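You operate a simulated robot arm through the tools that you are given. There is no shell and no other tool. Be economical: measure what you need, move in short steps, check, and stop when the job is done.

The job below is to be done with a simulated robot arm. You get a single attempt, and the scene is never put back.

TASK
Put one of the orange torches from the left end of the screening counter on the grey mat. Then open the couch drawer, take the strap roll from the inside of the couch drawer and leave it on the desk top behind the rack and shut the drawer again. Then open the right top drawer, fetch the white ring from the inside of the right top drawer and set it on top of the brown carton on the grey worktop and shut the drawer again. The order counts.

Only the result counts: the job must be done as asked and must still hold three seconds after the hand-in. Knocking over, shifting, dropping, spilling or breaking anything else fails it.

THE ROBOT
A 6-joint arm with a two-finger parallel gripper on a trunk, on a base that drives. Base frame: it is fixed to the floor where the robot stands at the start and does not move with it; the origin is under the middle of the robot, x ahead of it, y to its left, z up. Readings come in m, degrees, newtons and seconds.
Its first joint turns from -166.0 to 166.0 degrees. Places, roughly: brown carton [-7, 0, 1]; couch drawer [-5.6, 1, 0.7]; desk top behind the rack (72x18 cm) [-2.06, 1.7, 0.76]; grey mat (25x16 cm) [0.7, 0.68, 0.9]; orange torch [1.25, 0, 1]; right top drawer [-7.1, 0.4, 0.7]; strap roll [-5.5, 1, 0.75]; white ring (12x12x4 cm) [-7, 0.3, 0.7]. Payload 3.43 kg.
The tool frame sits at the grasp point between the pads (the TCP): z along the fingers, y along the line on which they close. The tips reach 0.034 m beyond it. Largest opening 0.128 m; finger width 0.024, thickness 0.012; the body of the gripper, 0.048 by 0.13 m, starts 0.096 m behind the TCP.
Orientation is that of the tool frame in the base frame, as a unit quaternion [x, y, z, w]. With the fingers straight down and closing along the base's y, the tool's x points along the base's -x, its y along +y and its z along -z.

THE INTERFACE
- The arm moves only by the tool arm_command. Its argument "series" is text: rows parted by semicolons, each of 7 numbers parted by spaces: the turn, a rotation vector about the base's x, y, z in degrees, then the shift along the base's x, y, z in m, then the opening, from 0 (shut) to 1 (fully open). In form: rx ry rz tx ty tz gripper; .... A call has 1 to 8 rows; each row is the pose to reach, as a shift and turn from the pose commanded when the call began. Rows are played at 5 a second. More than 0.05 m and 8.6 degrees between two rows, or a gripper value outside its range, and nothing of the call is played. A pose out of reach is approached as far as the arm can. The call stops where the force on the tool passes 40 N (or 10 N more than at its start, if that is more) or the arm is blocked; 0.2 s more then pass. The fingers move at their own pace (about 0.153 m/s each) and stop on an object; they squeeze with about 26 N. The grip force told is the motor's: it shows also when the fingers shut on nothing. Time passes only in rows, and 0.2 s behind the last, so rows that repeat a pose let the fingers close. It gives the time, the measured TCP pose, the force on the tool (base axes), the opening and the grip force at its end, in the units of the frame above (readings bear some noise), with the torque about the TCP (base axes, N m) and any sound that the robot's microphone picked up, and new pictures: "show" is both (left out), scene, wrist or none.
- Cameras (640 x 400 px; columns grow to the right, rows downward): "scene" is now at [0.1684, 0.2468, 1.2322]; the picture's right is [0.29, -0.96, 0.00], its down [-0.25, -0.07, -0.97] and it looks along [0.92, 0.28, -0.26] (base axes); focal length 276 px, centre (320, 200). "wrist" rides on the gripper at [0.076, -0.011, -0.16] in the tool frame; the picture's right is [0.15, 0.99, 0.00], its down [-0.88, 0.13, -0.46] and it looks along [-0.45, 0.07, 0.89] (tool axes); focal length 234 px, centre (320, 200). There is no depth. A picture from a camera that has moved, and an enlarged one, comes with that camera's place and axes in the base frame and with its lens.
- drive_base(legs): drives the robot by 1 to 6 legs, each [ahead, left, turn to the left] in m, m and degrees, along the robot's own axes; the way and the turn of a leg run together, so that a leg with both is an arc; at most 1.5 m and 180 degrees a leg. The arm and the cameras ride along, it lands a little off, and it stops where it bumps. It gives what a move gives, and a new picture of the scene camera.
- head_to(pan, tilt): turns the head with the scene camera to pan (to the left, within 143 degrees either way) and tilt (down, from -29 to 69), counted from straight ahead of the robot. It gives what a move gives, and a new picture of the scene camera.
- close_up(camera, box): a new picture of the part [left, top, right, bottom] of that camera's present view, enlarged. No time passes.
- close_job(): hands the job in; it is judged then, once.

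Go step by step. Nothing tells you exact positions but the pictures and the camera data: compare them with the known pose of the tool, close in by small moves and look again before you grip or let go. The budget is 165 turns and 260 pictures, counting those below and the enlarged ones. Unless the task says otherwise, let go and move clear before handing in, and close with one line.

The tools are called after "Call:" as a command line: name --argument value ..., lists and objects as JSON in quotes. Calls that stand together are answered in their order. arm_command: Moves the arm, as the interface text tells. Its arguments: {"type":"object","properties":{"series":{"type":"string"},"show":{"type":"string","enum":["both","scene","wrist","none"]}},"required":["series"]} The other tools are called the same way: drive_base (legs) drives the base; head_to (pan, tilt) turns the head that bears the scene camera; close_up (camera, box) takes an enlarged picture of a part of a camera's view; close_job () hands the job in.

At the start:

```text
time: 0.0
ee_pos: [0.6265, 0.2733, 1.1082]
ee_rot: [0.0, 1.0, 0.0, -0.001]
ft_force: [-0.1, 0.2, 0.2]
ft_torque: [-0.01, -0.04, 0.01]
width: 0.1283
finger_force: 0.1
robot x, y, heading: [-0.0029, 0.0027, -0.0]
head pan, tilt: [16.7, 15.1]
```

scene: 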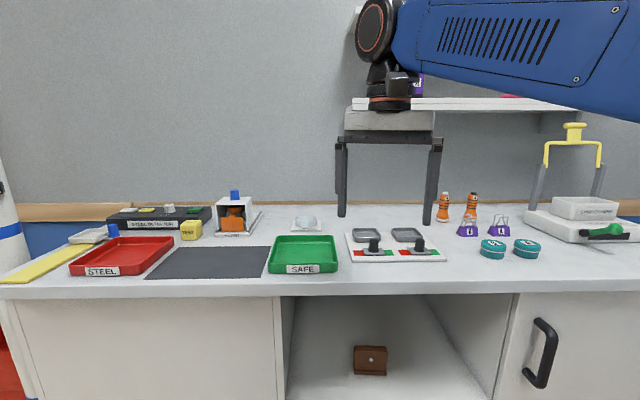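
wrist: 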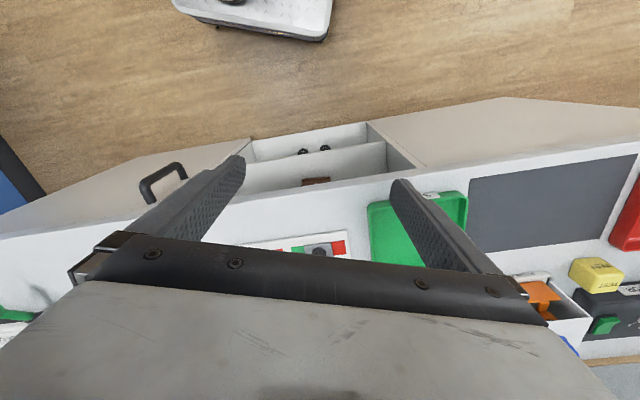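

I see the screening counter with the dark grey mat on the left and two orange torches standing at the back near x≈1.2. I'll look closer at the torches.

Call:
close_up --camera "scene" --box '[400, 170, 560, 270]'

Call:
head_to --pan 0 --tilt 30

```text
4.00 times, centred on (480, 220) of scene
camera zoom: at [0.1684, 0.2468, 1.2322], right [0.29, -0.96, 0.0], down [-0.25, -0.07, -0.97], along [0.92, 0.28, -0.26], focal length 1102 px, centre (-320, 120)
```

zoom: 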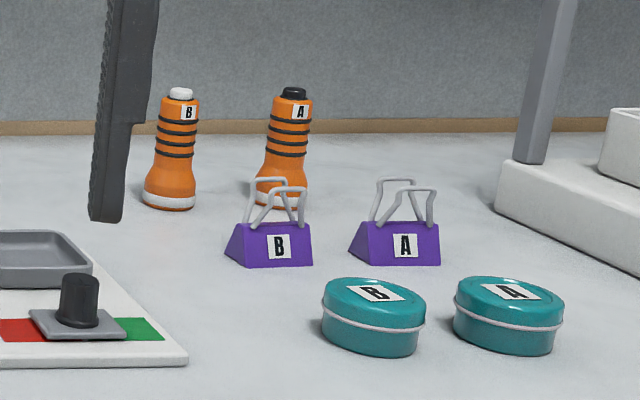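

```text
time: 0.8
ee_pos: [0.6265, 0.2739, 1.1059]
ee_rot: [0.0, 1.0, 0.0, 0.0]
ft_force: [-0.3, 0.1, 0.3]
ft_torque: [-0.01, 0.01, 0.02]
width: 0.128
finger_force: 0.0
robot x, y, heading: [0.003, 0.0, -0.3]
head pan, tilt: [0.0, 30.0]
camera scene: at [0.1694, 0.2201, 1.2082], right [0.0, -1.0, 0.0], down [-0.5, 0.0, -0.87], along [0.87, 0.0, -0.5], focal length 276 px, centre (320, 200)
```

scene: 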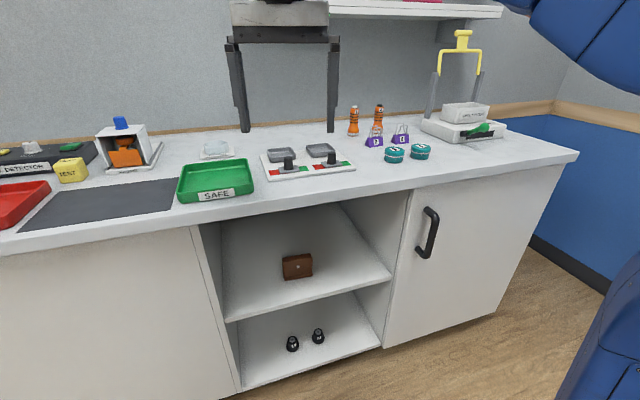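

The torches A and B stand about 10 cm from the wall, at (1.20, 0.09) for B; the counter is turned about 20° from my frame. I check the shelf above for clearance.

Call:
head_to --pan 0 --tilt 5

```text
time: 1.7
ee_pos: [0.6265, 0.272, 1.1073]
ee_rot: [0.0, 1.0, 0.0, 0.0]
ft_force: [-0.4, -0.4, 0.8]
ft_torque: [0.03, -0.03, -0.01]
width: 0.128
finger_force: 0.1
robot x, y, heading: [-0.0028, -0.0012, 0.0]
head pan, tilt: [0.0, 5.0]
camera scene: at [0.1708, 0.22, 1.2484], right [0.0, -1.0, 0.0], down [-0.09, 0.0, -1.0], along [1.0, 0.0, -0.09], focal length 276 px, centre (320, 200)
```

scene: 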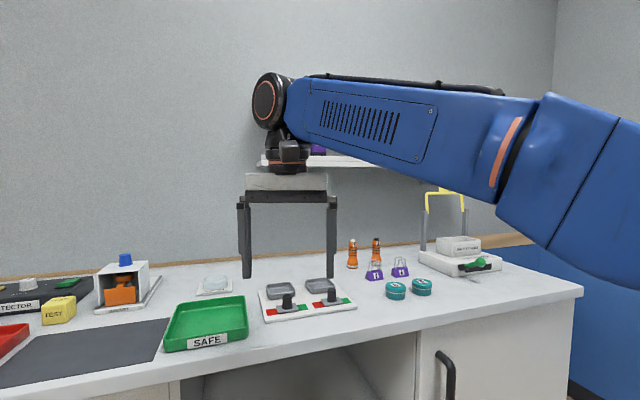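

The shelf overhangs the torches, so I will tilt the fingers forward about 35° before driving closer.

Call:
arm_command --series "0 -7 0 -0.02 -0.02 0.01 1;0 -14 0 -0.04 -0.04 0.02 1;0 -21 0 -0.06 -0.06 0.03 1;0 -28 0 -0.08 -0.08 0.04 1;0 -35 0 -0.1 -0.1 0.05 0.65;0 -35 0 -0.1 -0.1 0.05 0.65" --show "none"

Call:
drive_base --legs '[[0.3, 0.0, 20]]'

```text
time: 3.1
ee_pos: [0.5259, 0.1725, 1.1568]
ee_rot: [0.0, 0.954, 0.0, 0.301]
ft_force: [-0.3, 0.3, -0.4]
ft_torque: [0.0, 0.0, 0.0]
width: 0.0833
finger_force: 0.0
robot x, y, heading: [-0.0003, -0.003, -0.1]
head pan, tilt: [0.0, 5.0]
```

```text
time: 5.1
ee_pos: [0.7297, 0.3934, 1.1562]
ee_rot: [-0.166, 0.939, 0.053, 0.296]
ft_force: [0.9, -0.3, 0.5]
ft_torque: [0.02, 0.0, 0.01]
width: 0.0833
finger_force: 0.1
robot x, y, heading: [0.2948, 0.0499, 20.1]
head pan, tilt: [0.0, 5.0]
camera scene: at [0.3791, 0.3166, 1.2485], right [0.34, -0.94, 0.0], down [-0.08, -0.03, -1.0], along [0.94, 0.34, -0.09], focal length 276 px, centre (320, 200)
```

scene: 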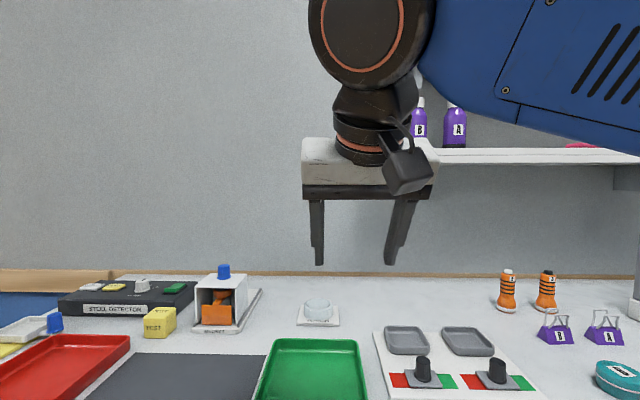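

The robot is now square to the counter; torch B is at about (1.20, 0.096). I move the tilted gripper toward a pre-grasp spot.

Call:
arm_command --series "0 0 0 0.0368 -0.0292 -0.011 0.65;0 0 0 0.0736 -0.0584 -0.022 0.65;0 0 0 0.1104 -0.0876 -0.033 0.65;0 0 0 0.1472 -0.1168 -0.044 0.65;0 0 0 0.184 -0.146 -0.055 0.65;0 0 0 0.2208 -0.1752 -0.066 0.65;0 0 0 0.2576 -0.2044 -0.077 0.65;0 0 0 0.2944 -0.2336 -0.088 0.65" --show "both"

```text
time: 6.9
ee_pos: [1.0236, 0.1576, 1.0671]
ee_rot: [-0.165, 0.939, 0.052, 0.297]
ft_force: [-0.8, -0.1, -0.5]
ft_torque: [-0.04, -0.02, -0.02]
width: 0.0832
finger_force: 0.1
robot x, y, heading: [0.2971, 0.0501, 19.9]
head pan, tilt: [0.0, 5.0]
camera scene: at [0.3787, 0.3166, 1.2486], right [0.34, -0.94, 0.0], down [-0.08, -0.03, -1.0], along [0.94, 0.34, -0.09], focal length 276 px, centre (320, 200)
camera wrist: at [0.884, 0.0953, 1.1542], right [-0.45, 0.89, -0.08], down [0.39, 0.28, 0.88], along [0.81, 0.36, -0.47], focal length 234 px, centre (320, 200)
```

scene: 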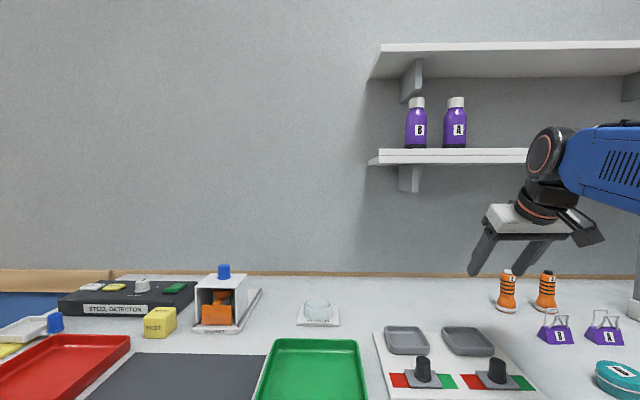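
wrist: 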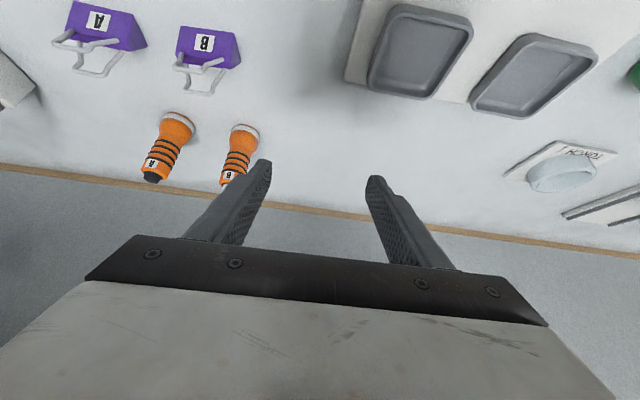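

Torch B is confirmed near (1.195, 0.095). I move to the pre-grasp and partly down the tool axis.

Call:
arm_command --series "0 0 0 0.037 -0.0285 0.001 0.65;0 0 0 0.072 -0.057 0.001 0.65;0 0 0 0.109 -0.0856 0.001 0.65;0 0 0 0.12 -0.081 -0.016 0.65;0 0 0 0.131 -0.077 -0.033 0.65" --show "both"

```text
time: 8.1
ee_pos: [1.1542, 0.0813, 1.0341]
ee_rot: [-0.165, 0.939, 0.053, 0.296]
ft_force: [0.5, -1.3, 0.0]
ft_torque: [-0.05, -0.02, 0.0]
width: 0.0833
finger_force: 0.0
robot x, y, heading: [0.2909, 0.0496, 20.1]
head pan, tilt: [0.0, 5.0]
camera scene: at [0.3791, 0.3166, 1.2485], right [0.34, -0.94, 0.0], down [-0.08, -0.03, -1.0], along [0.94, 0.34, -0.09], focal length 276 px, centre (320, 200)
camera wrist: at [1.014, 0.019, 1.1219], right [-0.45, 0.89, -0.08], down [0.39, 0.28, 0.88], along [0.81, 0.36, -0.47], focal length 234 px, centre (320, 200)
```

scene: 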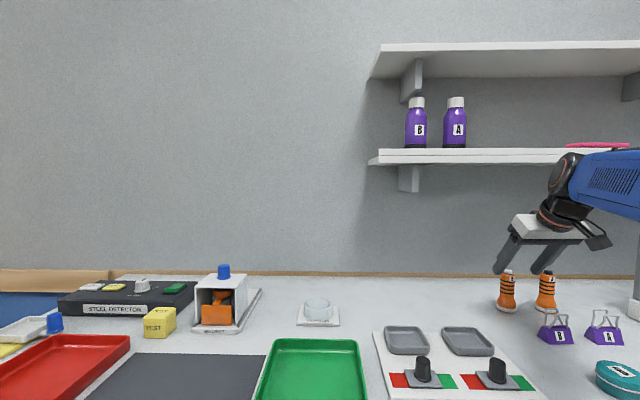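
wrist: 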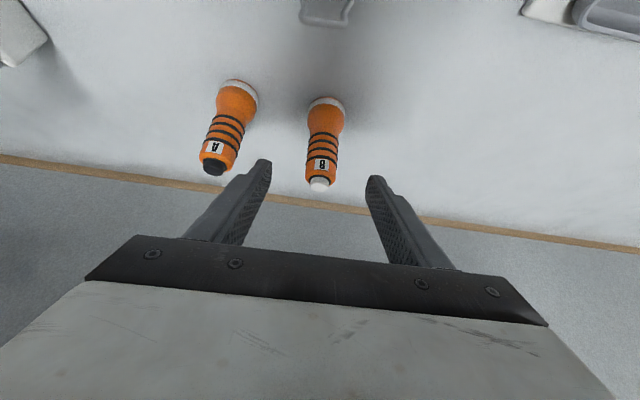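

Torch B sits centred between the fingers at about (1.188, 0.094). I go down and close.

Call:
arm_command --series "0 0 0 0.012 0.004 -0.022 0.65;0 0 0 0.024 0.008 -0.044 0.65;0 0 0 0.036 0.012 -0.066 0.65;0 0 0 0.036 0.012 -0.066 0.1;0 0 0 0.036 0.012 -0.066 0.1;0 0 0 0.036 0.012 -0.066 0.1" --show "both"

```text
time: 9.5
ee_pos: [1.1908, 0.0942, 0.9704]
ee_rot: [-0.165, 0.939, 0.053, 0.296]
ft_force: [-0.1, -0.5, -0.1]
ft_torque: [-0.02, -0.05, -0.01]
width: 0.0309
finger_force: 25.4
robot x, y, heading: [0.2956, 0.0519, 19.7]
head pan, tilt: [0.0, 5.0]
camera scene: at [0.3791, 0.3166, 1.2485], right [0.34, -0.94, 0.0], down [-0.08, -0.03, -1.0], along [0.94, 0.34, -0.09], focal length 276 px, centre (320, 200)
camera wrist: at [1.0506, 0.0311, 1.0569], right [-0.45, 0.89, -0.08], down [0.39, 0.28, 0.88], along [0.8, 0.36, -0.47], focal length 234 px, centre (320, 200)
```

scene: 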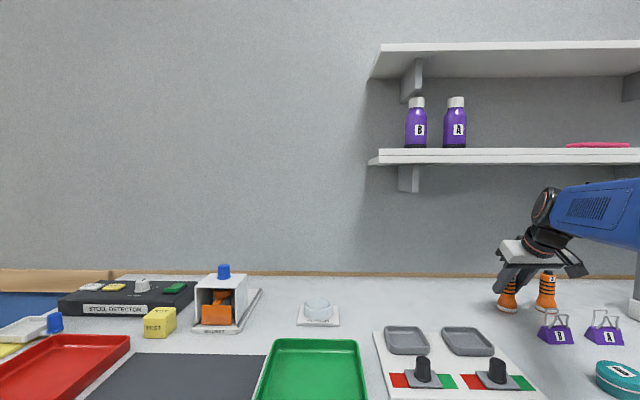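
wrist: 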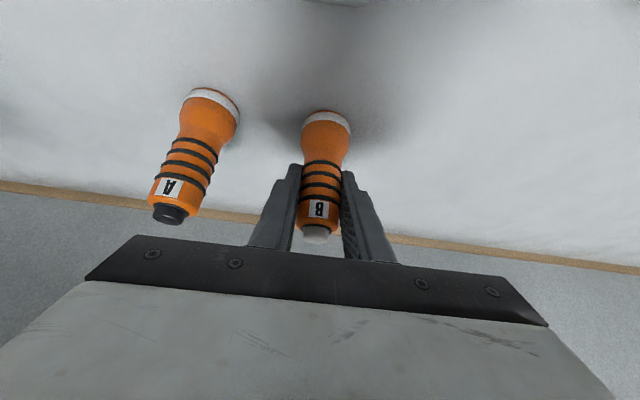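

Torch B is gripped. I lift it and carry it left over the low dishes toward the mat.

Call:
arm_command --series "0 0 0 0 0 0.035 0.1;0 0 0 -0.015 0.018 0.07 0.1;0 0 0 -0.044 0.0535 0.1 0.1;0 0 0 -0.0733 0.089 0.11 0.1;0 0 0 -0.1026 0.1245 0.11 0.1;0 0 0 -0.132 0.16 0.11 0.1;0 0 0 -0.161 0.1955 0.11 0.1;0 0 0 -0.1905 0.231 0.11 0.1" --show "scene"

Call:
arm_command --series "0 0 0 -0.0293 0.0355 0 0.1;0 0 0 -0.0586 0.071 0 0.1;0 0 0 -0.088 0.1065 0 0.1;0 0 0 -0.117 0.142 0 0.1;0 0 0 -0.1465 0.1775 0 0.1;0 0 0 -0.176 0.213 0 0.1;0 0 0 -0.205 0.2485 0 0.1;0 0 0 -0.2345 0.284 0 0.1" --show "none"

Call:
head_to --pan 25 --tilt 30

```text
refused: row 3 steps farther than a row can; nothing moved
```

```text
time: 11.3
ee_pos: [0.9551, 0.3808, 0.9687]
ee_rot: [-0.165, 0.939, 0.052, 0.297]
ft_force: [13.6, -0.7, 3.8]
ft_torque: [-0.06, -0.84, -0.06]
width: 0.03
finger_force: 25.8
robot x, y, heading: [0.2937, 0.0511, 19.7]
head pan, tilt: [0.0, 5.0]
```

```text
time: 12.2
ee_pos: [0.9555, 0.3802, 0.9693]
ee_rot: [-0.164, 0.94, 0.052, 0.295]
ft_force: [8.7, 2.3, 3.8]
ft_torque: [0.15, -0.58, -0.05]
width: 0.0296
finger_force: 26.1
robot x, y, heading: [0.2924, 0.0522, 20.1]
head pan, tilt: [25.0, 30.0]
camera scene: at [0.3569, 0.3492, 1.2082], right [0.7, -0.71, 0.0], down [-0.35, -0.35, -0.87], along [0.61, 0.61, -0.5], focal length 276 px, centre (320, 200)
```

scene: 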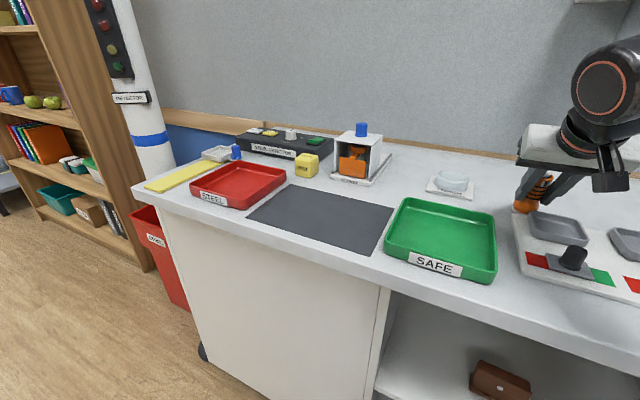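

The lift call was refused and the torch slid along the counter instead; I check what it is touching before moving on.

Call:
close_up --camera "scene" --box '[400, 120, 640, 270]'

Call:
close_up --camera "wrist" --box '[0, 0, 640, 400]'

```text
2.67 times, centred on (520, 195) of scene
camera zoom: at [0.3569, 0.3492, 1.2082], right [0.7, -0.71, 0.0], down [-0.35, -0.35, -0.87], along [0.61, 0.61, -0.5], focal length 735 px, centre (-213, 213)
```

zoom: 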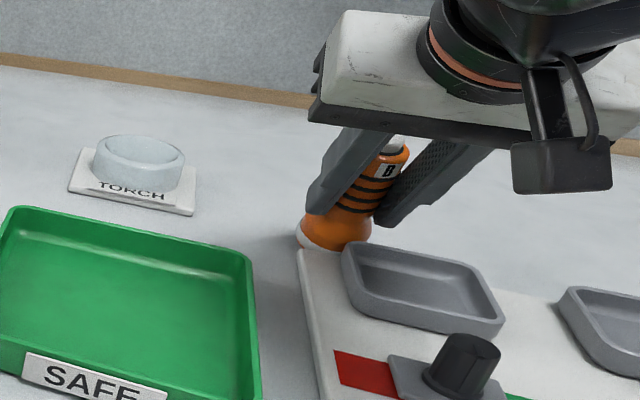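

```text
1.00 times, centred on (320, 200) of wrist (not enlarged: the box is as wide or as high as the picture)
camera zoom: at [0.8156, 0.3177, 1.0565], right [-0.45, 0.89, -0.08], down [0.39, 0.28, 0.88], along [0.8, 0.36, -0.47], focal length 234 px, centre (320, 200)
```

zoom: 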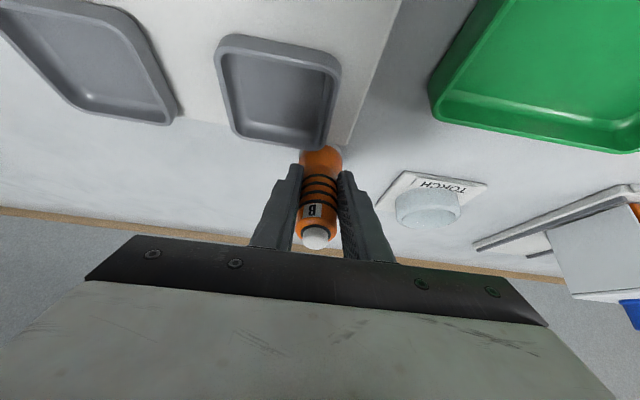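

The torch's foot is leaning on the back edge of the dish board. I ease it back, lift it straight up, and compare the board with the earlier view.

Call:
arm_command --series "0 0 0 0.012 0.004 0.005 0.1;0 0 0 0.014 0.005 0.04 0.1;0 0 0 0.014 0.005 0.08 0.1;0 0 0 0.014 0.005 0.11 0.1;0 0 0 0.014 0.005 0.11 0.1" --show "wrist"

Call:
head_to --pan 0 --tilt 5

```text
time: 13.4
ee_pos: [0.9692, 0.3829, 1.0777]
ee_rot: [-0.165, 0.94, 0.052, 0.296]
ft_force: [-0.5, -0.2, -0.6]
ft_torque: [-0.01, 0.03, 0.02]
width: 0.03
finger_force: 26.2
robot x, y, heading: [0.2976, 0.0493, 19.5]
head pan, tilt: [25.0, 30.0]
camera wrist: at [0.8291, 0.3207, 1.1646], right [-0.45, 0.89, -0.08], down [0.39, 0.28, 0.88], along [0.8, 0.36, -0.47], focal length 234 px, centre (320, 200)
```

wrist: 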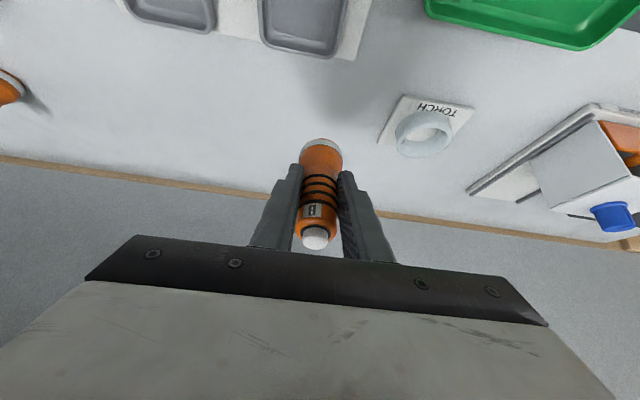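

```text
time: 14.3
ee_pos: [0.9686, 0.3837, 1.0783]
ee_rot: [-0.165, 0.939, 0.052, 0.296]
ft_force: [-0.3, -0.2, -1.9]
ft_torque: [0.0, 0.0, 0.03]
width: 0.0297
finger_force: 25.4
robot x, y, heading: [0.2933, 0.0558, 20.0]
head pan, tilt: [0.0, 5.0]
camera scene: at [0.3791, 0.3167, 1.2484], right [0.34, -0.94, 0.0], down [-0.08, -0.03, -1.0], along [0.94, 0.34, -0.09], focal length 276 px, centre (320, 200)
```

scene: 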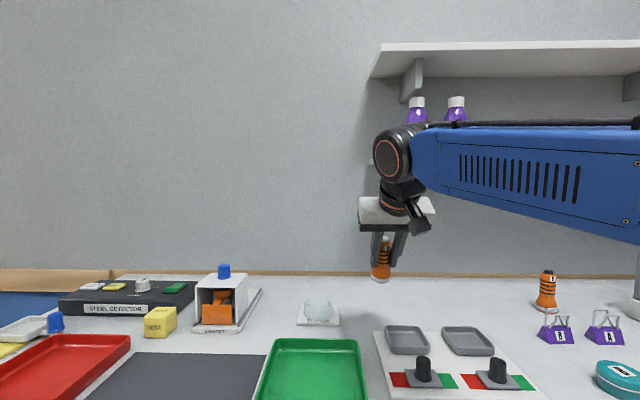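

The board and dishes are at exactly the same pixels as before, so nothing shifted. I check how much the torch tilted in the grip.

Call:
close_up --camera "scene" --box '[330, 190, 450, 290]'

Call:
head_to --pan 50 --tilt 30

```text
4.00 times, centred on (390, 240) of scene
camera zoom: at [0.3791, 0.3167, 1.2484], right [0.34, -0.94, 0.0], down [-0.08, -0.03, -1.0], along [0.94, 0.34, -0.09], focal length 1102 px, centre (40, 40)
```

zoom: 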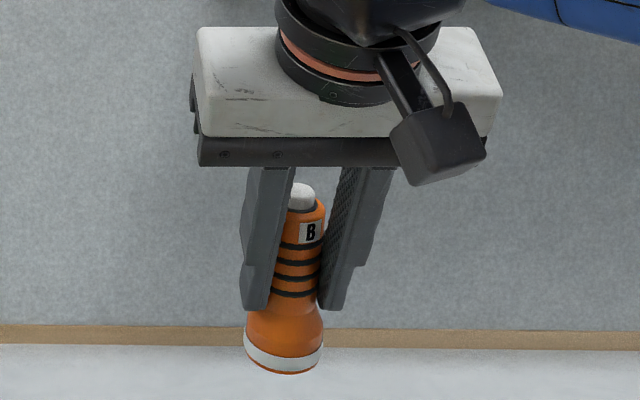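

```text
time: 15.5
ee_pos: [0.9685, 0.3839, 1.0766]
ee_rot: [-0.166, 0.939, 0.053, 0.296]
ft_force: [-0.6, 0.0, -0.6]
ft_torque: [-0.03, 0.01, 0.02]
width: 0.0294
finger_force: 26.0
robot x, y, heading: [0.2908, 0.0512, 19.9]
head pan, tilt: [50.0, 30.0]
camera scene: at [0.3239, 0.3703, 1.2082], right [0.94, -0.34, 0.0], down [-0.17, -0.47, -0.87], along [0.3, 0.81, -0.5], focal length 276 px, centre (320, 200)
```

scene: 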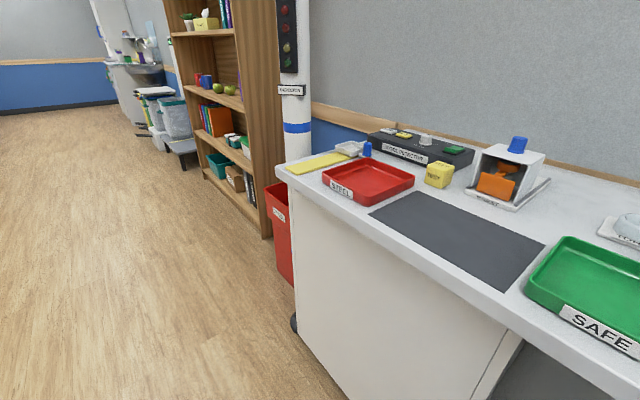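

The torch foot is swung forward by roughly 20° in the grip. I carry it toward the mat while rotating the tool back to make the torch upright.

Call:
arm_command --series "-2.5 6.9 0 -0.031 0.0355 0 0.1;-5 13.8 0 -0.062 0.071 0 0.1;-7.5 20.7 0 -0.093 0.1065 0 0.1;-7.5 20.7 0 -0.124 0.142 0 0.1;-7.5 20.7 0 -0.155 0.1775 0 0.1;-7.5 20.7 0 -0.186 0.213 0 0.1;-7.5 20.7 0 -0.217 0.2485 0 0.1;-7.5 20.7 0 -0.248 0.284 0 0.1" --show "both"

```text
time: 17.3
ee_pos: [0.7198, 0.6666, 1.0782]
ee_rot: [-0.171, 0.979, 0.02, 0.111]
ft_force: [1.1, -0.2, -1.1]
ft_torque: [0.03, 0.01, 0.01]
width: 0.0297
finger_force: 25.8
robot x, y, heading: [0.2953, 0.0488, 19.9]
head pan, tilt: [50.0, 30.0]
camera scene: at [0.3241, 0.3701, 1.2082], right [0.94, -0.34, 0.0], down [-0.17, -0.47, -0.87], along [0.3, 0.81, -0.5], focal length 276 px, centre (320, 200)
camera wrist: at [0.6216, 0.6189, 1.2174], right [-0.47, 0.88, -0.03], down [0.67, 0.38, 0.64], along [0.58, 0.28, -0.77], focal length 234 px, centre (320, 200)
```

scene: 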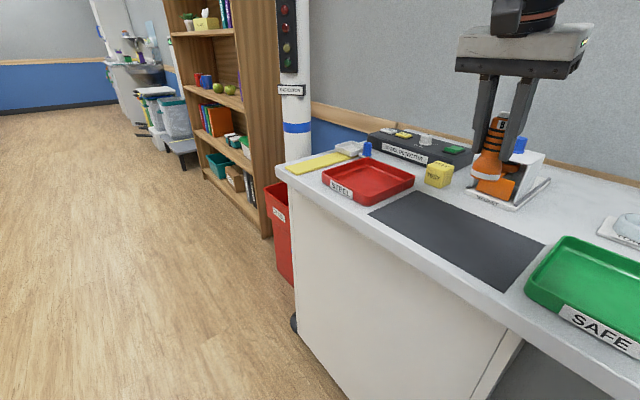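
wrist: 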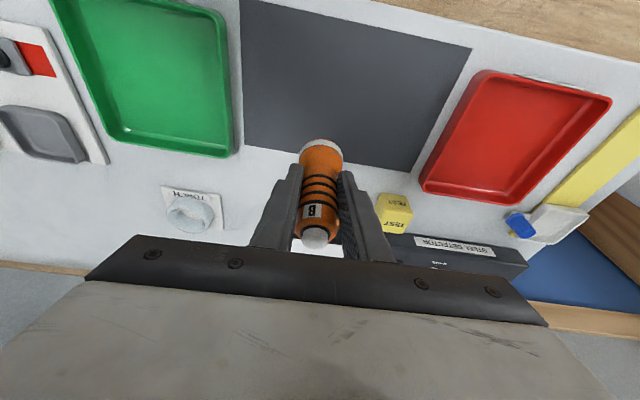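

The torch now looks upright. I shift slightly to the mat centre and lower most of the way.

Call:
arm_command --series "0 0 0 -0.011 0.008 -0.03 0.1;0 0 0 -0.022 0.015 -0.06 0.1;0 0 0 -0.022 0.015 -0.085 0.1;0 0 0 -0.022 0.015 -0.085 0.1" --show "both"

Call:
close_up --camera "scene" --box '[420, 120, 580, 220]'

```text
time: 18.3
ee_pos: [0.6991, 0.6844, 0.9951]
ee_rot: [-0.173, 0.978, 0.02, 0.112]
ft_force: [-0.1, -0.2, -1.1]
ft_torque: [0.0, 0.01, -0.01]
width: 0.0297
finger_force: 26.3
robot x, y, heading: [0.2899, 0.0525, 19.9]
head pan, tilt: [50.0, 30.0]
camera scene: at [0.3238, 0.3705, 1.2081], right [0.94, -0.34, 0.0], down [-0.17, -0.47, -0.87], along [0.3, 0.81, -0.5], focal length 276 px, centre (320, 200)
camera wrist: at [0.6009, 0.635, 1.1332], right [-0.47, 0.88, -0.03], down [0.67, 0.38, 0.64], along [0.58, 0.28, -0.77], focal length 234 px, centre (320, 200)
```

scene: 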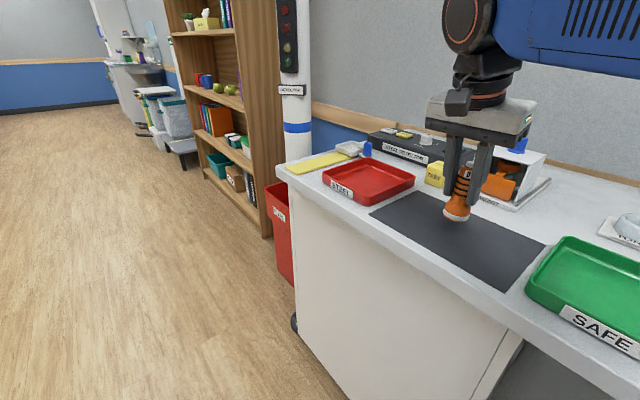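
wrist: 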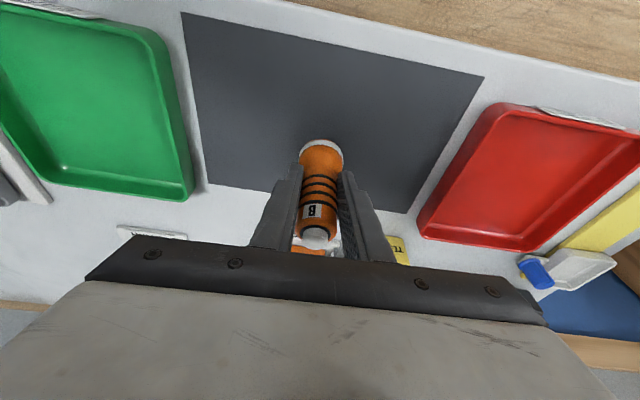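

```text
4.00 times, centred on (500, 170) of scene
camera zoom: at [0.3238, 0.3705, 1.2081], right [0.94, -0.34, 0.0], down [-0.17, -0.47, -0.87], along [0.3, 0.81, -0.5], focal length 1102 px, centre (-400, 320)
```

zoom: 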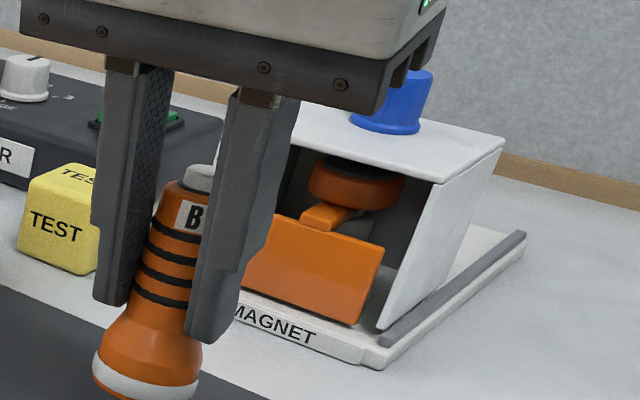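

The torch is upright within a couple of degrees. I lower to contact.

Call:
arm_command --series "0 0 0 0 0 -0.012 0.1;0 0 0 0 0 -0.017 0.1;0 0 0 0 0 -0.02 0.1;0 0 0 0 0 -0.022 0.1;0 0 0 0 0 -0.022 0.1" --show "none"

Call:
close_up --camera "scene" --box '[400, 130, 560, 230]'

```text
time: 19.5
ee_pos: [0.6992, 0.6823, 0.9734]
ee_rot: [-0.172, 0.979, 0.02, 0.111]
ft_force: [1.7, 1.0, 8.7]
ft_torque: [0.13, -0.34, -0.02]
width: 0.0295
finger_force: 26.1
robot x, y, heading: [0.2968, 0.0533, 19.9]
head pan, tilt: [50.0, 30.0]
```

```text
4.00 times, centred on (480, 180) of scene
camera zoom: at [0.3238, 0.3702, 1.2082], right [0.94, -0.34, 0.0], down [-0.17, -0.47, -0.87], along [0.3, 0.81, -0.5], focal length 1102 px, centre (-320, 280)
```

zoom: 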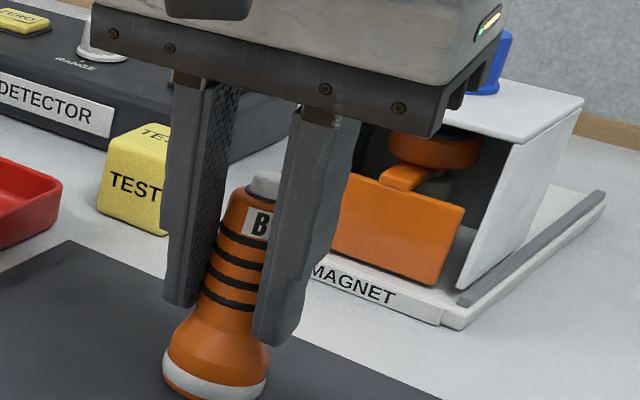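

It touches the mat with about 9 N. I press a touch more, open slightly, and look.

Call:
arm_command --series "0 0 0 0 0 -0.003 0.1;0 0 0 0 0 -0.003 0.1;0 0 0 0 0 -0.003 0.3;0 0 0 0 0 -0.003 0.5;0 0 0 0 0 -0.003 0.5" --show "wrist"

Call:
close_up --camera "scene" --box '[400, 130, 560, 230]'

```text
time: 20.7
ee_pos: [0.6995, 0.6835, 0.9686]
ee_rot: [-0.171, 0.979, 0.019, 0.111]
ft_force: [-0.1, 0.3, 0.6]
ft_torque: [0.0, 0.01, -0.02]
width: 0.0642
finger_force: 0.0
robot x, y, heading: [0.2938, 0.0534, 19.9]
head pan, tilt: [50.0, 30.0]
camera wrist: at [0.6012, 0.635, 1.1073], right [-0.47, 0.88, -0.03], down [0.67, 0.38, 0.64], along [0.58, 0.28, -0.77], focal length 234 px, centre (320, 200)
```

wrist: 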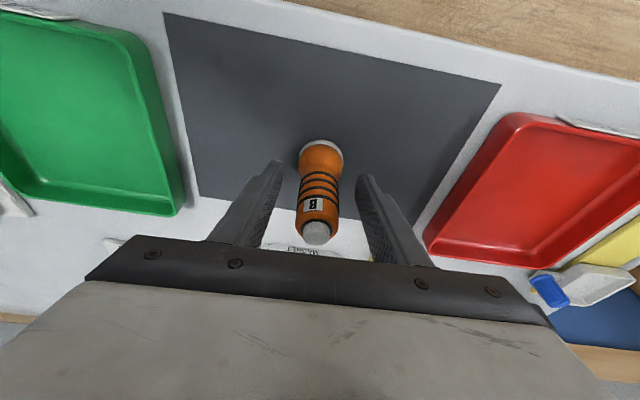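

```text
4.00 times, centred on (480, 180) of scene
camera zoom: at [0.3238, 0.3704, 1.2081], right [0.94, -0.34, 0.0], down [-0.17, -0.47, -0.87], along [0.3, 0.81, -0.5], focal length 1102 px, centre (-320, 280)
```

zoom: 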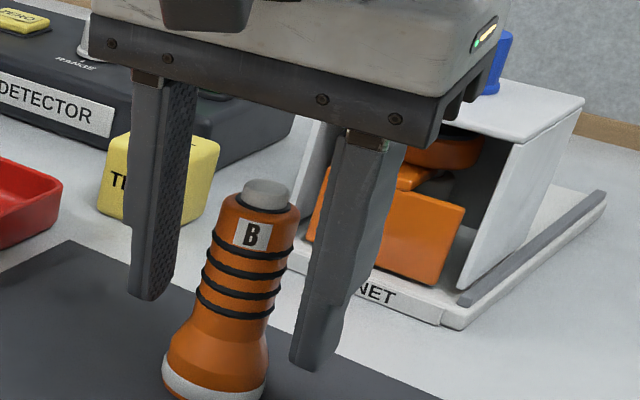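

Torch B stands on the mat. I lift the hand clear and tuck the arm back toward the robot.

Call:
arm_command --series "0 0 0 -0.005 -0.002 0.045 0.5;0 0 0 -0.01 -0.004 0.09 0.5;0 0 0 -0.01 -0.004 0.13 0.5;0 0 0 -0.02 -0.045 0.14 0.5;0 0 0 -0.03 -0.09 0.14 0.5;0 0 0 -0.04 -0.135 0.14 0.5;0 0 0 -0.05 -0.18 0.14 0.5;0 0 0 -0.06 -0.22 0.14 0.5" --show "scene"

```text
time: 22.5
ee_pos: [0.6389, 0.4621, 1.1113]
ee_rot: [-0.172, 0.979, 0.018, 0.112]
ft_force: [-0.7, 0.5, -1.3]
ft_torque: [-0.06, -0.01, 0.0]
width: 0.0639
finger_force: 0.1
robot x, y, heading: [0.2933, 0.0525, 19.8]
head pan, tilt: [50.0, 30.0]
camera scene: at [0.3238, 0.3708, 1.208], right [0.94, -0.34, 0.0], down [-0.17, -0.47, -0.87], along [0.3, 0.81, -0.5], focal length 276 px, centre (320, 200)
```

scene: 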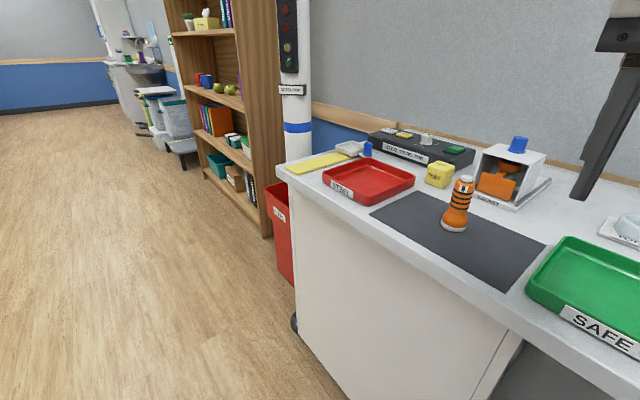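

The torch stands well on the mat. I back off and turn around to see the rest of the room.

Call:
drive_base --legs '[[-0.4, 0, 0], [0, 0, 80], [0, 0, 80]]'

Call:
head_to --pan 0 --tilt 10

```text
time: 31.9
ee_pos: [-0.5447, -0.3637, 1.1113]
ee_rot: [0.993, 0.009, -0.114, 0.001]
ft_force: [0.1, 0.0, 0.1]
ft_torque: [-0.04, 0.0, -0.01]
width: 0.0642
finger_force: 0.1
robot x, y, heading: [-0.0859, -0.0866, -179.0]
head pan, tilt: [50.0, 30.0]
camera scene: at [-0.2194, -0.3788, 1.2081], right [-0.78, 0.63, 0.0], down [0.31, 0.39, -0.87], along [-0.54, -0.67, -0.5], focal length 276 px, centre (320, 200)
```

scene: 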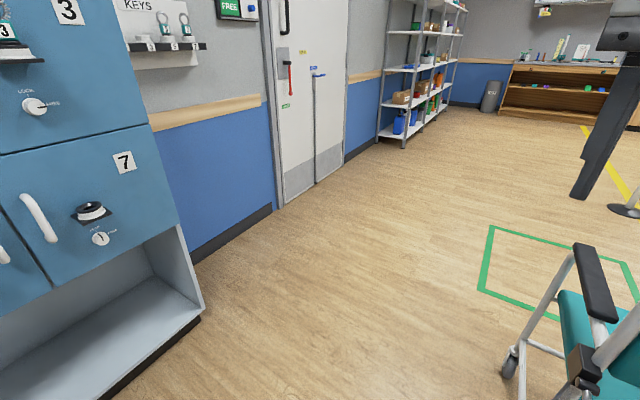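

```text
time: 33.1
ee_pos: [-0.5447, -0.3646, 1.1111]
ee_rot: [0.993, 0.01, -0.114, 0.001]
ft_force: [0.9, -0.3, -0.1]
ft_torque: [0.0, 0.0, -0.05]
width: 0.0641
finger_force: 0.1
robot x, y, heading: [-0.0848, -0.0873, -179.2]
head pan, tilt: [0.0, 10.0]
camera scene: at [-0.2555, -0.3102, 1.2404], right [-0.02, 1.0, 0.0], down [0.17, 0.0, -0.98], along [-0.98, -0.02, -0.17], focal length 276 px, centre (320, 200)
```

scene: 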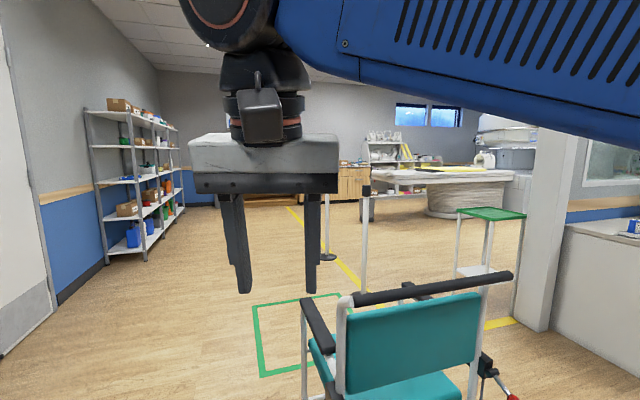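

A wheelchair stands ahead and my arm blocks the view. I swing the arm to my right side to see.

Call:
arm_command --series "0 0 8 0.01 0.047 0.01 0.5;0 0 16 0.02 0.094 0.02 0.5;0 0 24 0.03 0.141 0.03 0.5;0 0 32 0.04 0.188 0.04 0.5;0 0 40 0.05 0.235 0.04 0.5;0 0 40 0.06 0.282 0.04 0.5;0 0 40 0.07 0.329 0.04 0.5;0 0 40 0.08 0.376 0.04 0.5" --show "none"

Call:
arm_command --series "0 0 0 0.01 0.047 0 0.5;0 0 0 0.03 0.09 0 0.5;0 0 0 0.05 0.13 0 0.5;0 0 0 0.07 0.17 0 0.5;0 0 0 0.09 0.2 0 0.5" --show "scene"

```text
time: 35.1
ee_pos: [-0.4818, -0.0712, 1.1295]
ee_rot: [0.807, 0.58, -0.093, 0.064]
ft_force: [0.1, -1.6, 0.7]
ft_torque: [0.01, -0.04, -0.02]
width: 0.064
finger_force: 0.0
out of reach, approached as far as the arm can: row 7, 8
robot x, y, heading: [-0.0807, -0.089, -179.1]
head pan, tilt: [0.0, 10.0]
stopped in row 8: the arm was blocked; the commanded pose is now the measured one
```

```text
time: 36.5
ee_pos: [-0.459, 0.1438, 1.0534]
ee_rot: [0.743, 0.66, -0.083, 0.066]
ft_force: [-0.2, 0.2, 0.0]
ft_torque: [0.02, -0.03, 0.0]
width: 0.0639
finger_force: 0.0
out of reach, approached as far as the arm can: row 1, 2, 3, 4, 5
robot x, y, heading: [-0.086, -0.0866, -178.8]
head pan, tilt: [0.0, 10.0]
stopped in row 5: the arm was blocked; the commanded pose is now the measured one
camera scene: at [-0.2554, -0.3103, 1.2404], right [-0.02, 1.0, 0.0], down [0.17, 0.0, -0.98], along [-0.98, -0.02, -0.17], focal length 276 px, centre (320, 200)
```

scene: 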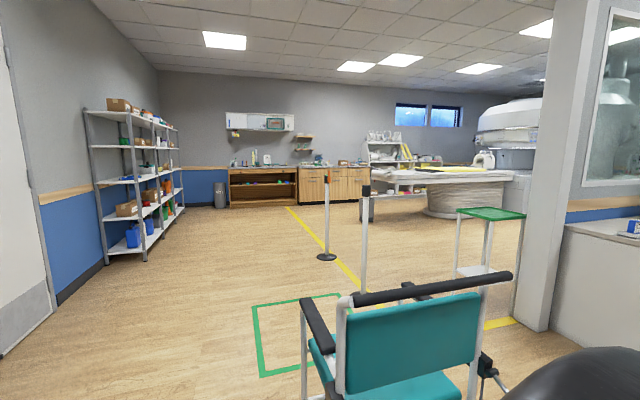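

Now I see the room: far worktop with drawers, scanner couch to the right of centre, a wheelchair and stanchions in between. I zoom in on the far area.

Call:
close_up --camera "scene" --box '[200, 110, 360, 210]'

Call:
close_up --camera "scene" --box '[340, 110, 540, 235]'

Call:
head_to --pan -40 --tilt 15

```text
4.00 times, centred on (280, 160) of scene
camera zoom: at [-0.2554, -0.3103, 1.2404], right [-0.02, 1.0, 0.0], down [0.17, 0.0, -0.98], along [-0.98, -0.02, -0.17], focal length 1102 px, centre (480, 360)
```

zoom: 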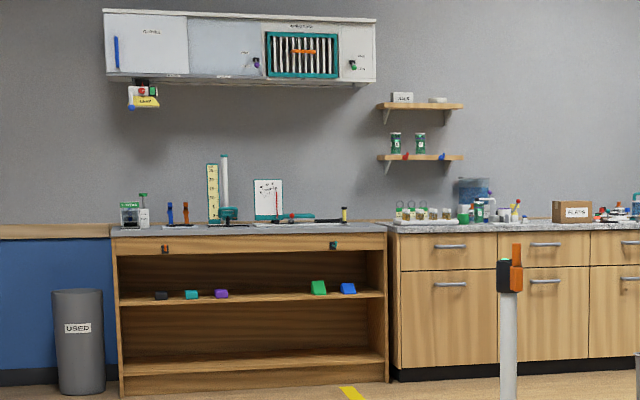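

```text
3.20 times, centred on (440, 172) of scene
camera zoom: at [-0.2554, -0.3103, 1.2404], right [-0.02, 1.0, 0.0], down [0.17, 0.0, -0.98], along [-0.98, -0.02, -0.17], focal length 882 px, centre (-64, 288)
```

zoom: 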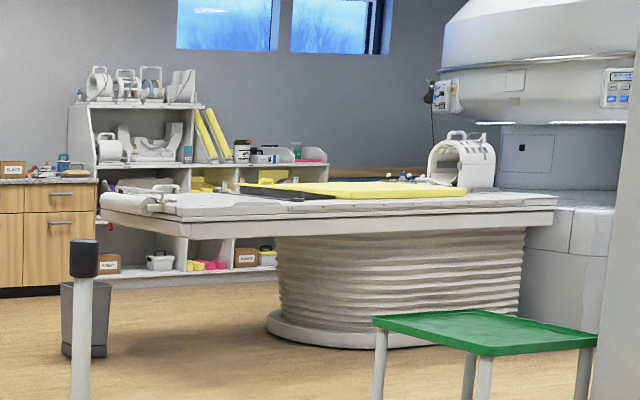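

```text
time: 37.5
ee_pos: [-0.459, 0.1437, 1.0543]
ee_rot: [0.743, 0.661, -0.082, 0.067]
ft_force: [0.0, 0.1, 0.8]
ft_torque: [-0.04, 0.03, -0.02]
width: 0.064
finger_force: 0.0
robot x, y, heading: [-0.0845, -0.0874, -179.2]
head pan, tilt: [-40.0, 15.0]
camera scene: at [-0.235, -0.2498, 1.2323], right [0.63, 0.78, 0.0], down [0.2, -0.16, -0.97], along [-0.75, 0.61, -0.26], focal length 276 px, centre (320, 200)
```

scene: 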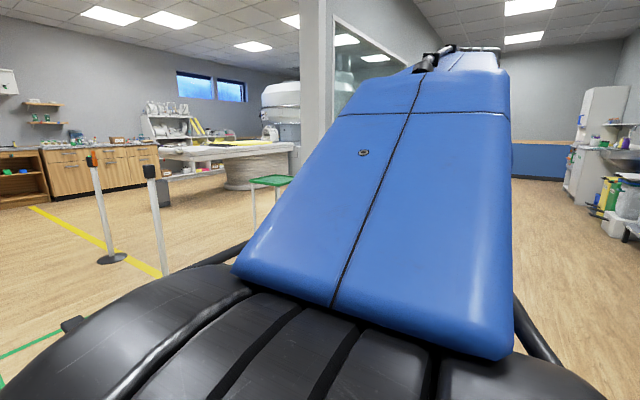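

The couch drawer is beyond the wheelchair and the posts; I'll go around them on the left (y≈-0.95) and then look at the couch.

Call:
drive_base --legs '[[0, 0.87, 0], [1.5, 0, 0], [1.5, 0, 0]]'

Call:
head_to --pan -20 --tilt 10

```text
time: 41.8
ee_pos: [-0.4471, -0.6871, 1.0546]
ee_rot: [0.741, 0.663, -0.083, 0.066]
ft_force: [0.6, -0.8, 0.1]
ft_torque: [0.0, 0.03, 0.0]
width: 0.0642
finger_force: 0.0
robot x, y, heading: [-0.0713, -0.9151, -178.9]
head pan, tilt: [-40.0, 15.0]
stopped in leg 1: the robot was blocked; the commanded pose is now the measured one
camera scene: at [-0.2225, -1.0801, 1.2323], right [0.62, 0.78, 0.0], down [0.2, -0.16, -0.97], along [-0.75, 0.6, -0.26], focal length 276 px, centre (320, 200)
```

scene: 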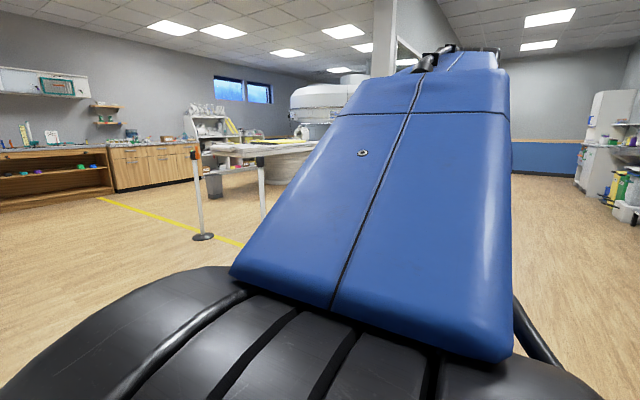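

```text
time: 42.6
ee_pos: [-0.4477, -0.6884, 1.0551]
ee_rot: [0.742, 0.662, -0.082, 0.066]
ft_force: [0.8, 0.2, -0.5]
ft_torque: [-0.03, -0.04, 0.0]
width: 0.0639
finger_force: 0.1
robot x, y, heading: [-0.0769, -0.9145, -178.9]
head pan, tilt: [-20.0, 10.0]
camera scene: at [-0.2376, -1.1086, 1.2404], right [0.32, 0.95, 0.0], down [0.16, -0.06, -0.98], along [-0.93, 0.32, -0.17], focal length 276 px, centre (320, 200)
```

scene: 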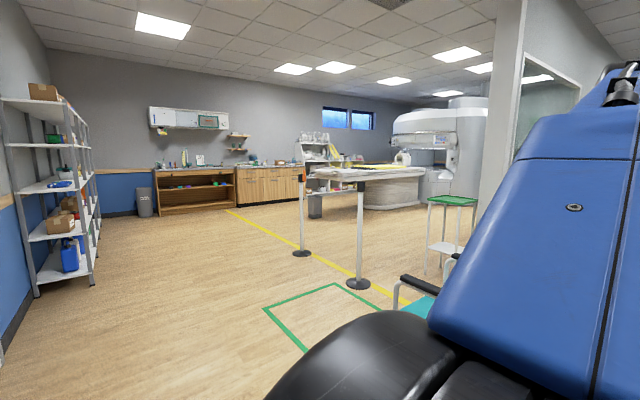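

The base bumped gently on the left cabinet at y≈-0.915. I look down ahead to judge clearance to the wheelchair.

Call:
head_to --pan -5 --tilt 40

Call:
head_to --pan 80 --tilt 45

```text
time: 43.6
ee_pos: [-0.4487, -0.6867, 1.0539]
ee_rot: [0.742, 0.662, -0.084, 0.066]
ft_force: [-0.4, -0.1, -0.3]
ft_torque: [0.02, 0.01, 0.01]
width: 0.064
finger_force: 0.0
robot x, y, heading: [-0.0752, -0.9133, -178.7]
head pan, tilt: [-5.0, 40.0]
camera scene: at [-0.2355, -1.1338, 1.1953], right [0.05, 1.0, 0.0], down [0.62, -0.03, -0.79], along [-0.78, 0.04, -0.62], focal length 276 px, centre (320, 200)
```

scene: 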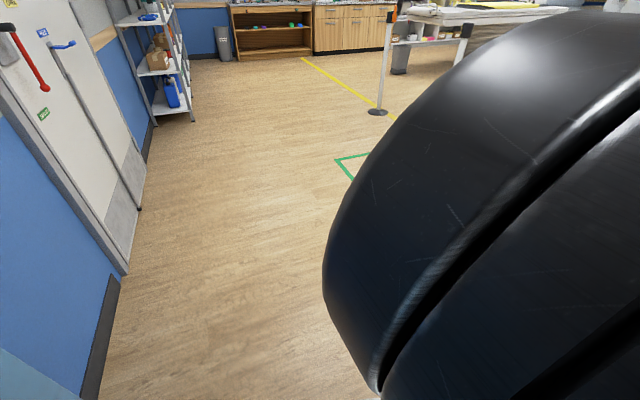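

```text
time: 45.2
ee_pos: [-0.4483, -0.6875, 1.0544]
ee_rot: [0.742, 0.662, -0.083, 0.066]
ft_force: [0.5, 0.2, -0.6]
ft_torque: [-0.01, 0.0, -0.01]
width: 0.064
finger_force: 0.0
robot x, y, heading: [-0.0768, -0.9113, -178.4]
head pan, tilt: [80.0, 45.0]
camera scene: at [-0.1617, -1.2188, 1.1855], right [-0.99, 0.15, 0.0], down [0.11, 0.7, -0.71], along [-0.11, -0.7, -0.71], focal length 276 px, centre (320, 200)
```

scene: 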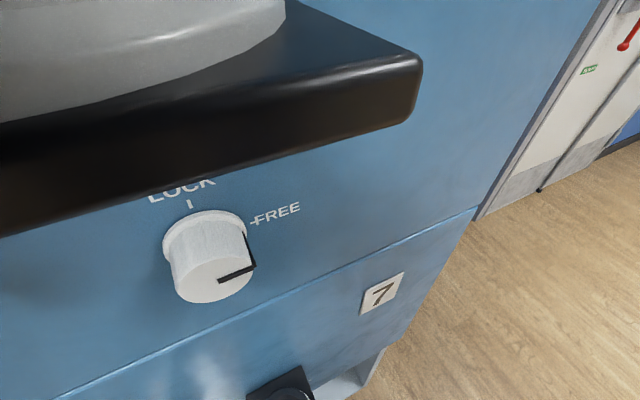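

I'm right beside the cabinet. I ease away a few cm and look down to judge the robot's own footprint.

Call:
drive_base --legs '[[0, -0.08, 0]]'

Call:
head_to --pan 60 --tilt 69

Call:
head_to --pan 15 --tilt 65

```text
time: 46.2
ee_pos: [-0.448, -0.6051, 1.0539]
ee_rot: [0.742, 0.662, -0.083, 0.065]
ft_force: [0.2, 0.3, 0.4]
ft_torque: [-0.02, 0.01, -0.01]
width: 0.0641
finger_force: 0.1
robot x, y, heading: [-0.075, -0.8382, -178.6]
head pan, tilt: [80.0, 45.0]
camera scene: at [-0.1643, -1.1378, 1.1855], right [-0.99, 0.15, 0.0], down [0.11, 0.7, -0.71], along [-0.11, -0.7, -0.71], focal length 276 px, centre (320, 200)
```

scene: 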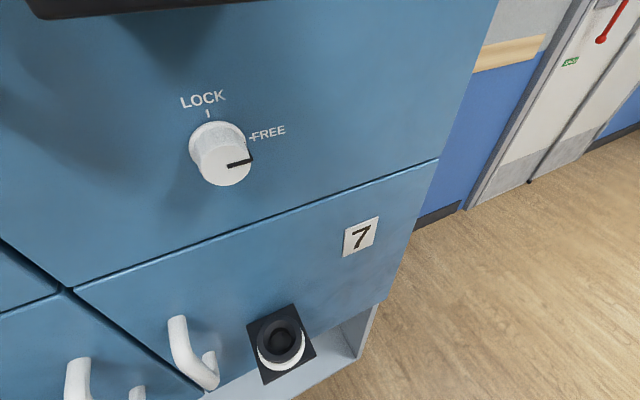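

```text
time: 47.1
ee_pos: [-0.4489, -0.6053, 1.0549]
ee_rot: [0.743, 0.661, -0.083, 0.066]
ft_force: [0.2, 0.9, 0.3]
ft_torque: [0.03, 0.02, 0.02]
width: 0.064
finger_force: 0.0
robot x, y, heading: [-0.0766, -0.8389, -178.9]
head pan, tilt: [60.0, 68.8]
camera scene: at [-0.1788, -1.1065, 1.1567], right [-0.88, 0.48, 0.0], down [0.45, 0.82, -0.36], along [-0.17, -0.32, -0.93], focal length 276 px, centre (320, 200)
```

scene: 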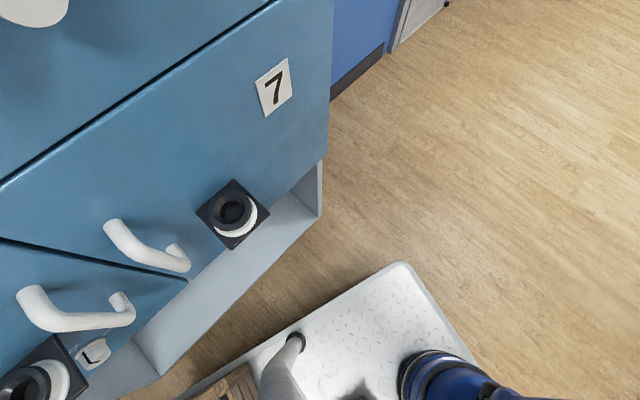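

```text
time: 48.2
ee_pos: [-0.4485, -0.6055, 1.0543]
ee_rot: [0.742, 0.662, -0.083, 0.066]
ft_force: [-0.1, 0.0, 0.3]
ft_torque: [0.0, -0.01, 0.0]
width: 0.064
finger_force: 0.0
robot x, y, heading: [-0.0737, -0.8363, -178.9]
head pan, tilt: [15.0, 65.0]
camera scene: at [-0.2102, -1.0745, 1.1605], right [-0.28, 0.96, 0.0], down [0.87, 0.25, -0.42], along [-0.41, -0.12, -0.91], focal length 276 px, centre (320, 200)
```

scene: 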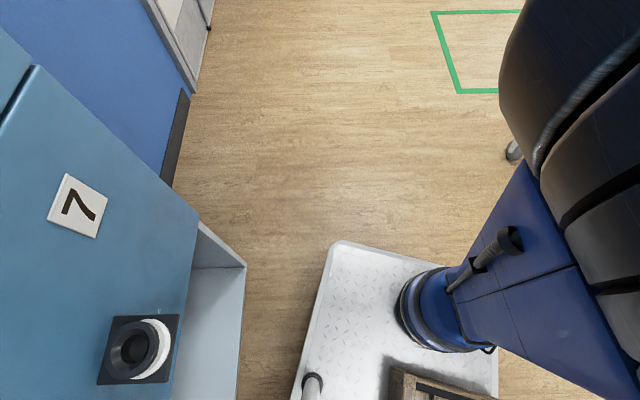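

The base platform is only about ±0.23 m wide, so there is room between cabinet and wheelchair. I drive forward.

Call:
drive_base --legs '[[0.9, 0.0, 0], [0.0, 0.15, 0], [1.5, 0, 0]]'

Call:
head_to --pan -35 --tilt 12

```text
time: 60.9
ee_pos: [-2.8261, -0.72, 1.0546]
ee_rot: [0.759, 0.643, -0.085, 0.064]
ft_force: [-0.4, -1.2, 0.3]
ft_torque: [0.02, -0.01, 0.02]
width: 0.0641
finger_force: 0.0
robot x, y, heading: [-2.4657, -0.9712, 178.5]
head pan, tilt: [15.0, 65.0]
camera scene: at [-2.6113, -1.2007, 1.1605], right [-0.23, 0.97, 0.0], down [0.88, 0.21, -0.42], along [-0.41, -0.1, -0.91], focal length 276 px, centre (320, 200)
```

scene: 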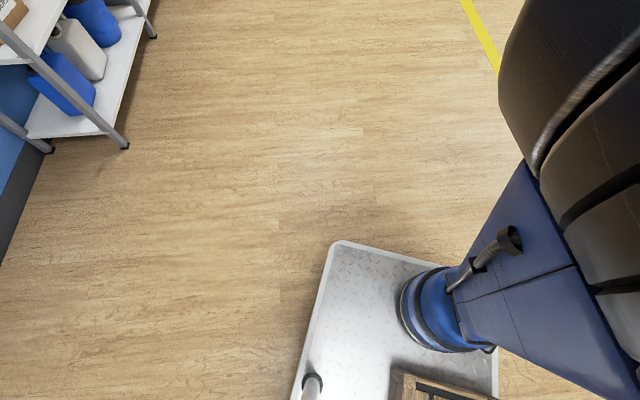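

```text
time: 62.1
ee_pos: [-2.8253, -0.7218, 1.0535]
ee_rot: [0.759, 0.642, -0.085, 0.064]
ft_force: [-1.1, 0.6, 0.2]
ft_torque: [0.01, -0.02, 0.01]
width: 0.0638
finger_force: 0.1
robot x, y, heading: [-2.4637, -0.9684, 178.3]
head pan, tilt: [-35.0, 12.0]
camera scene: at [-2.6271, -1.131, 1.2371], right [0.6, 0.8, 0.0], down [0.17, -0.12, -0.98], along [-0.78, 0.58, -0.21], focal length 276 px, centre (320, 200)
```

scene: 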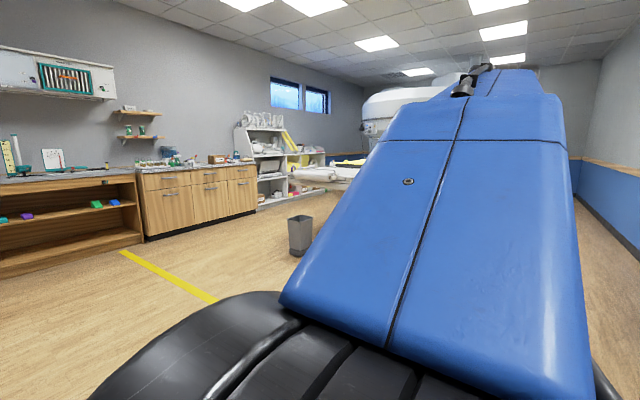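

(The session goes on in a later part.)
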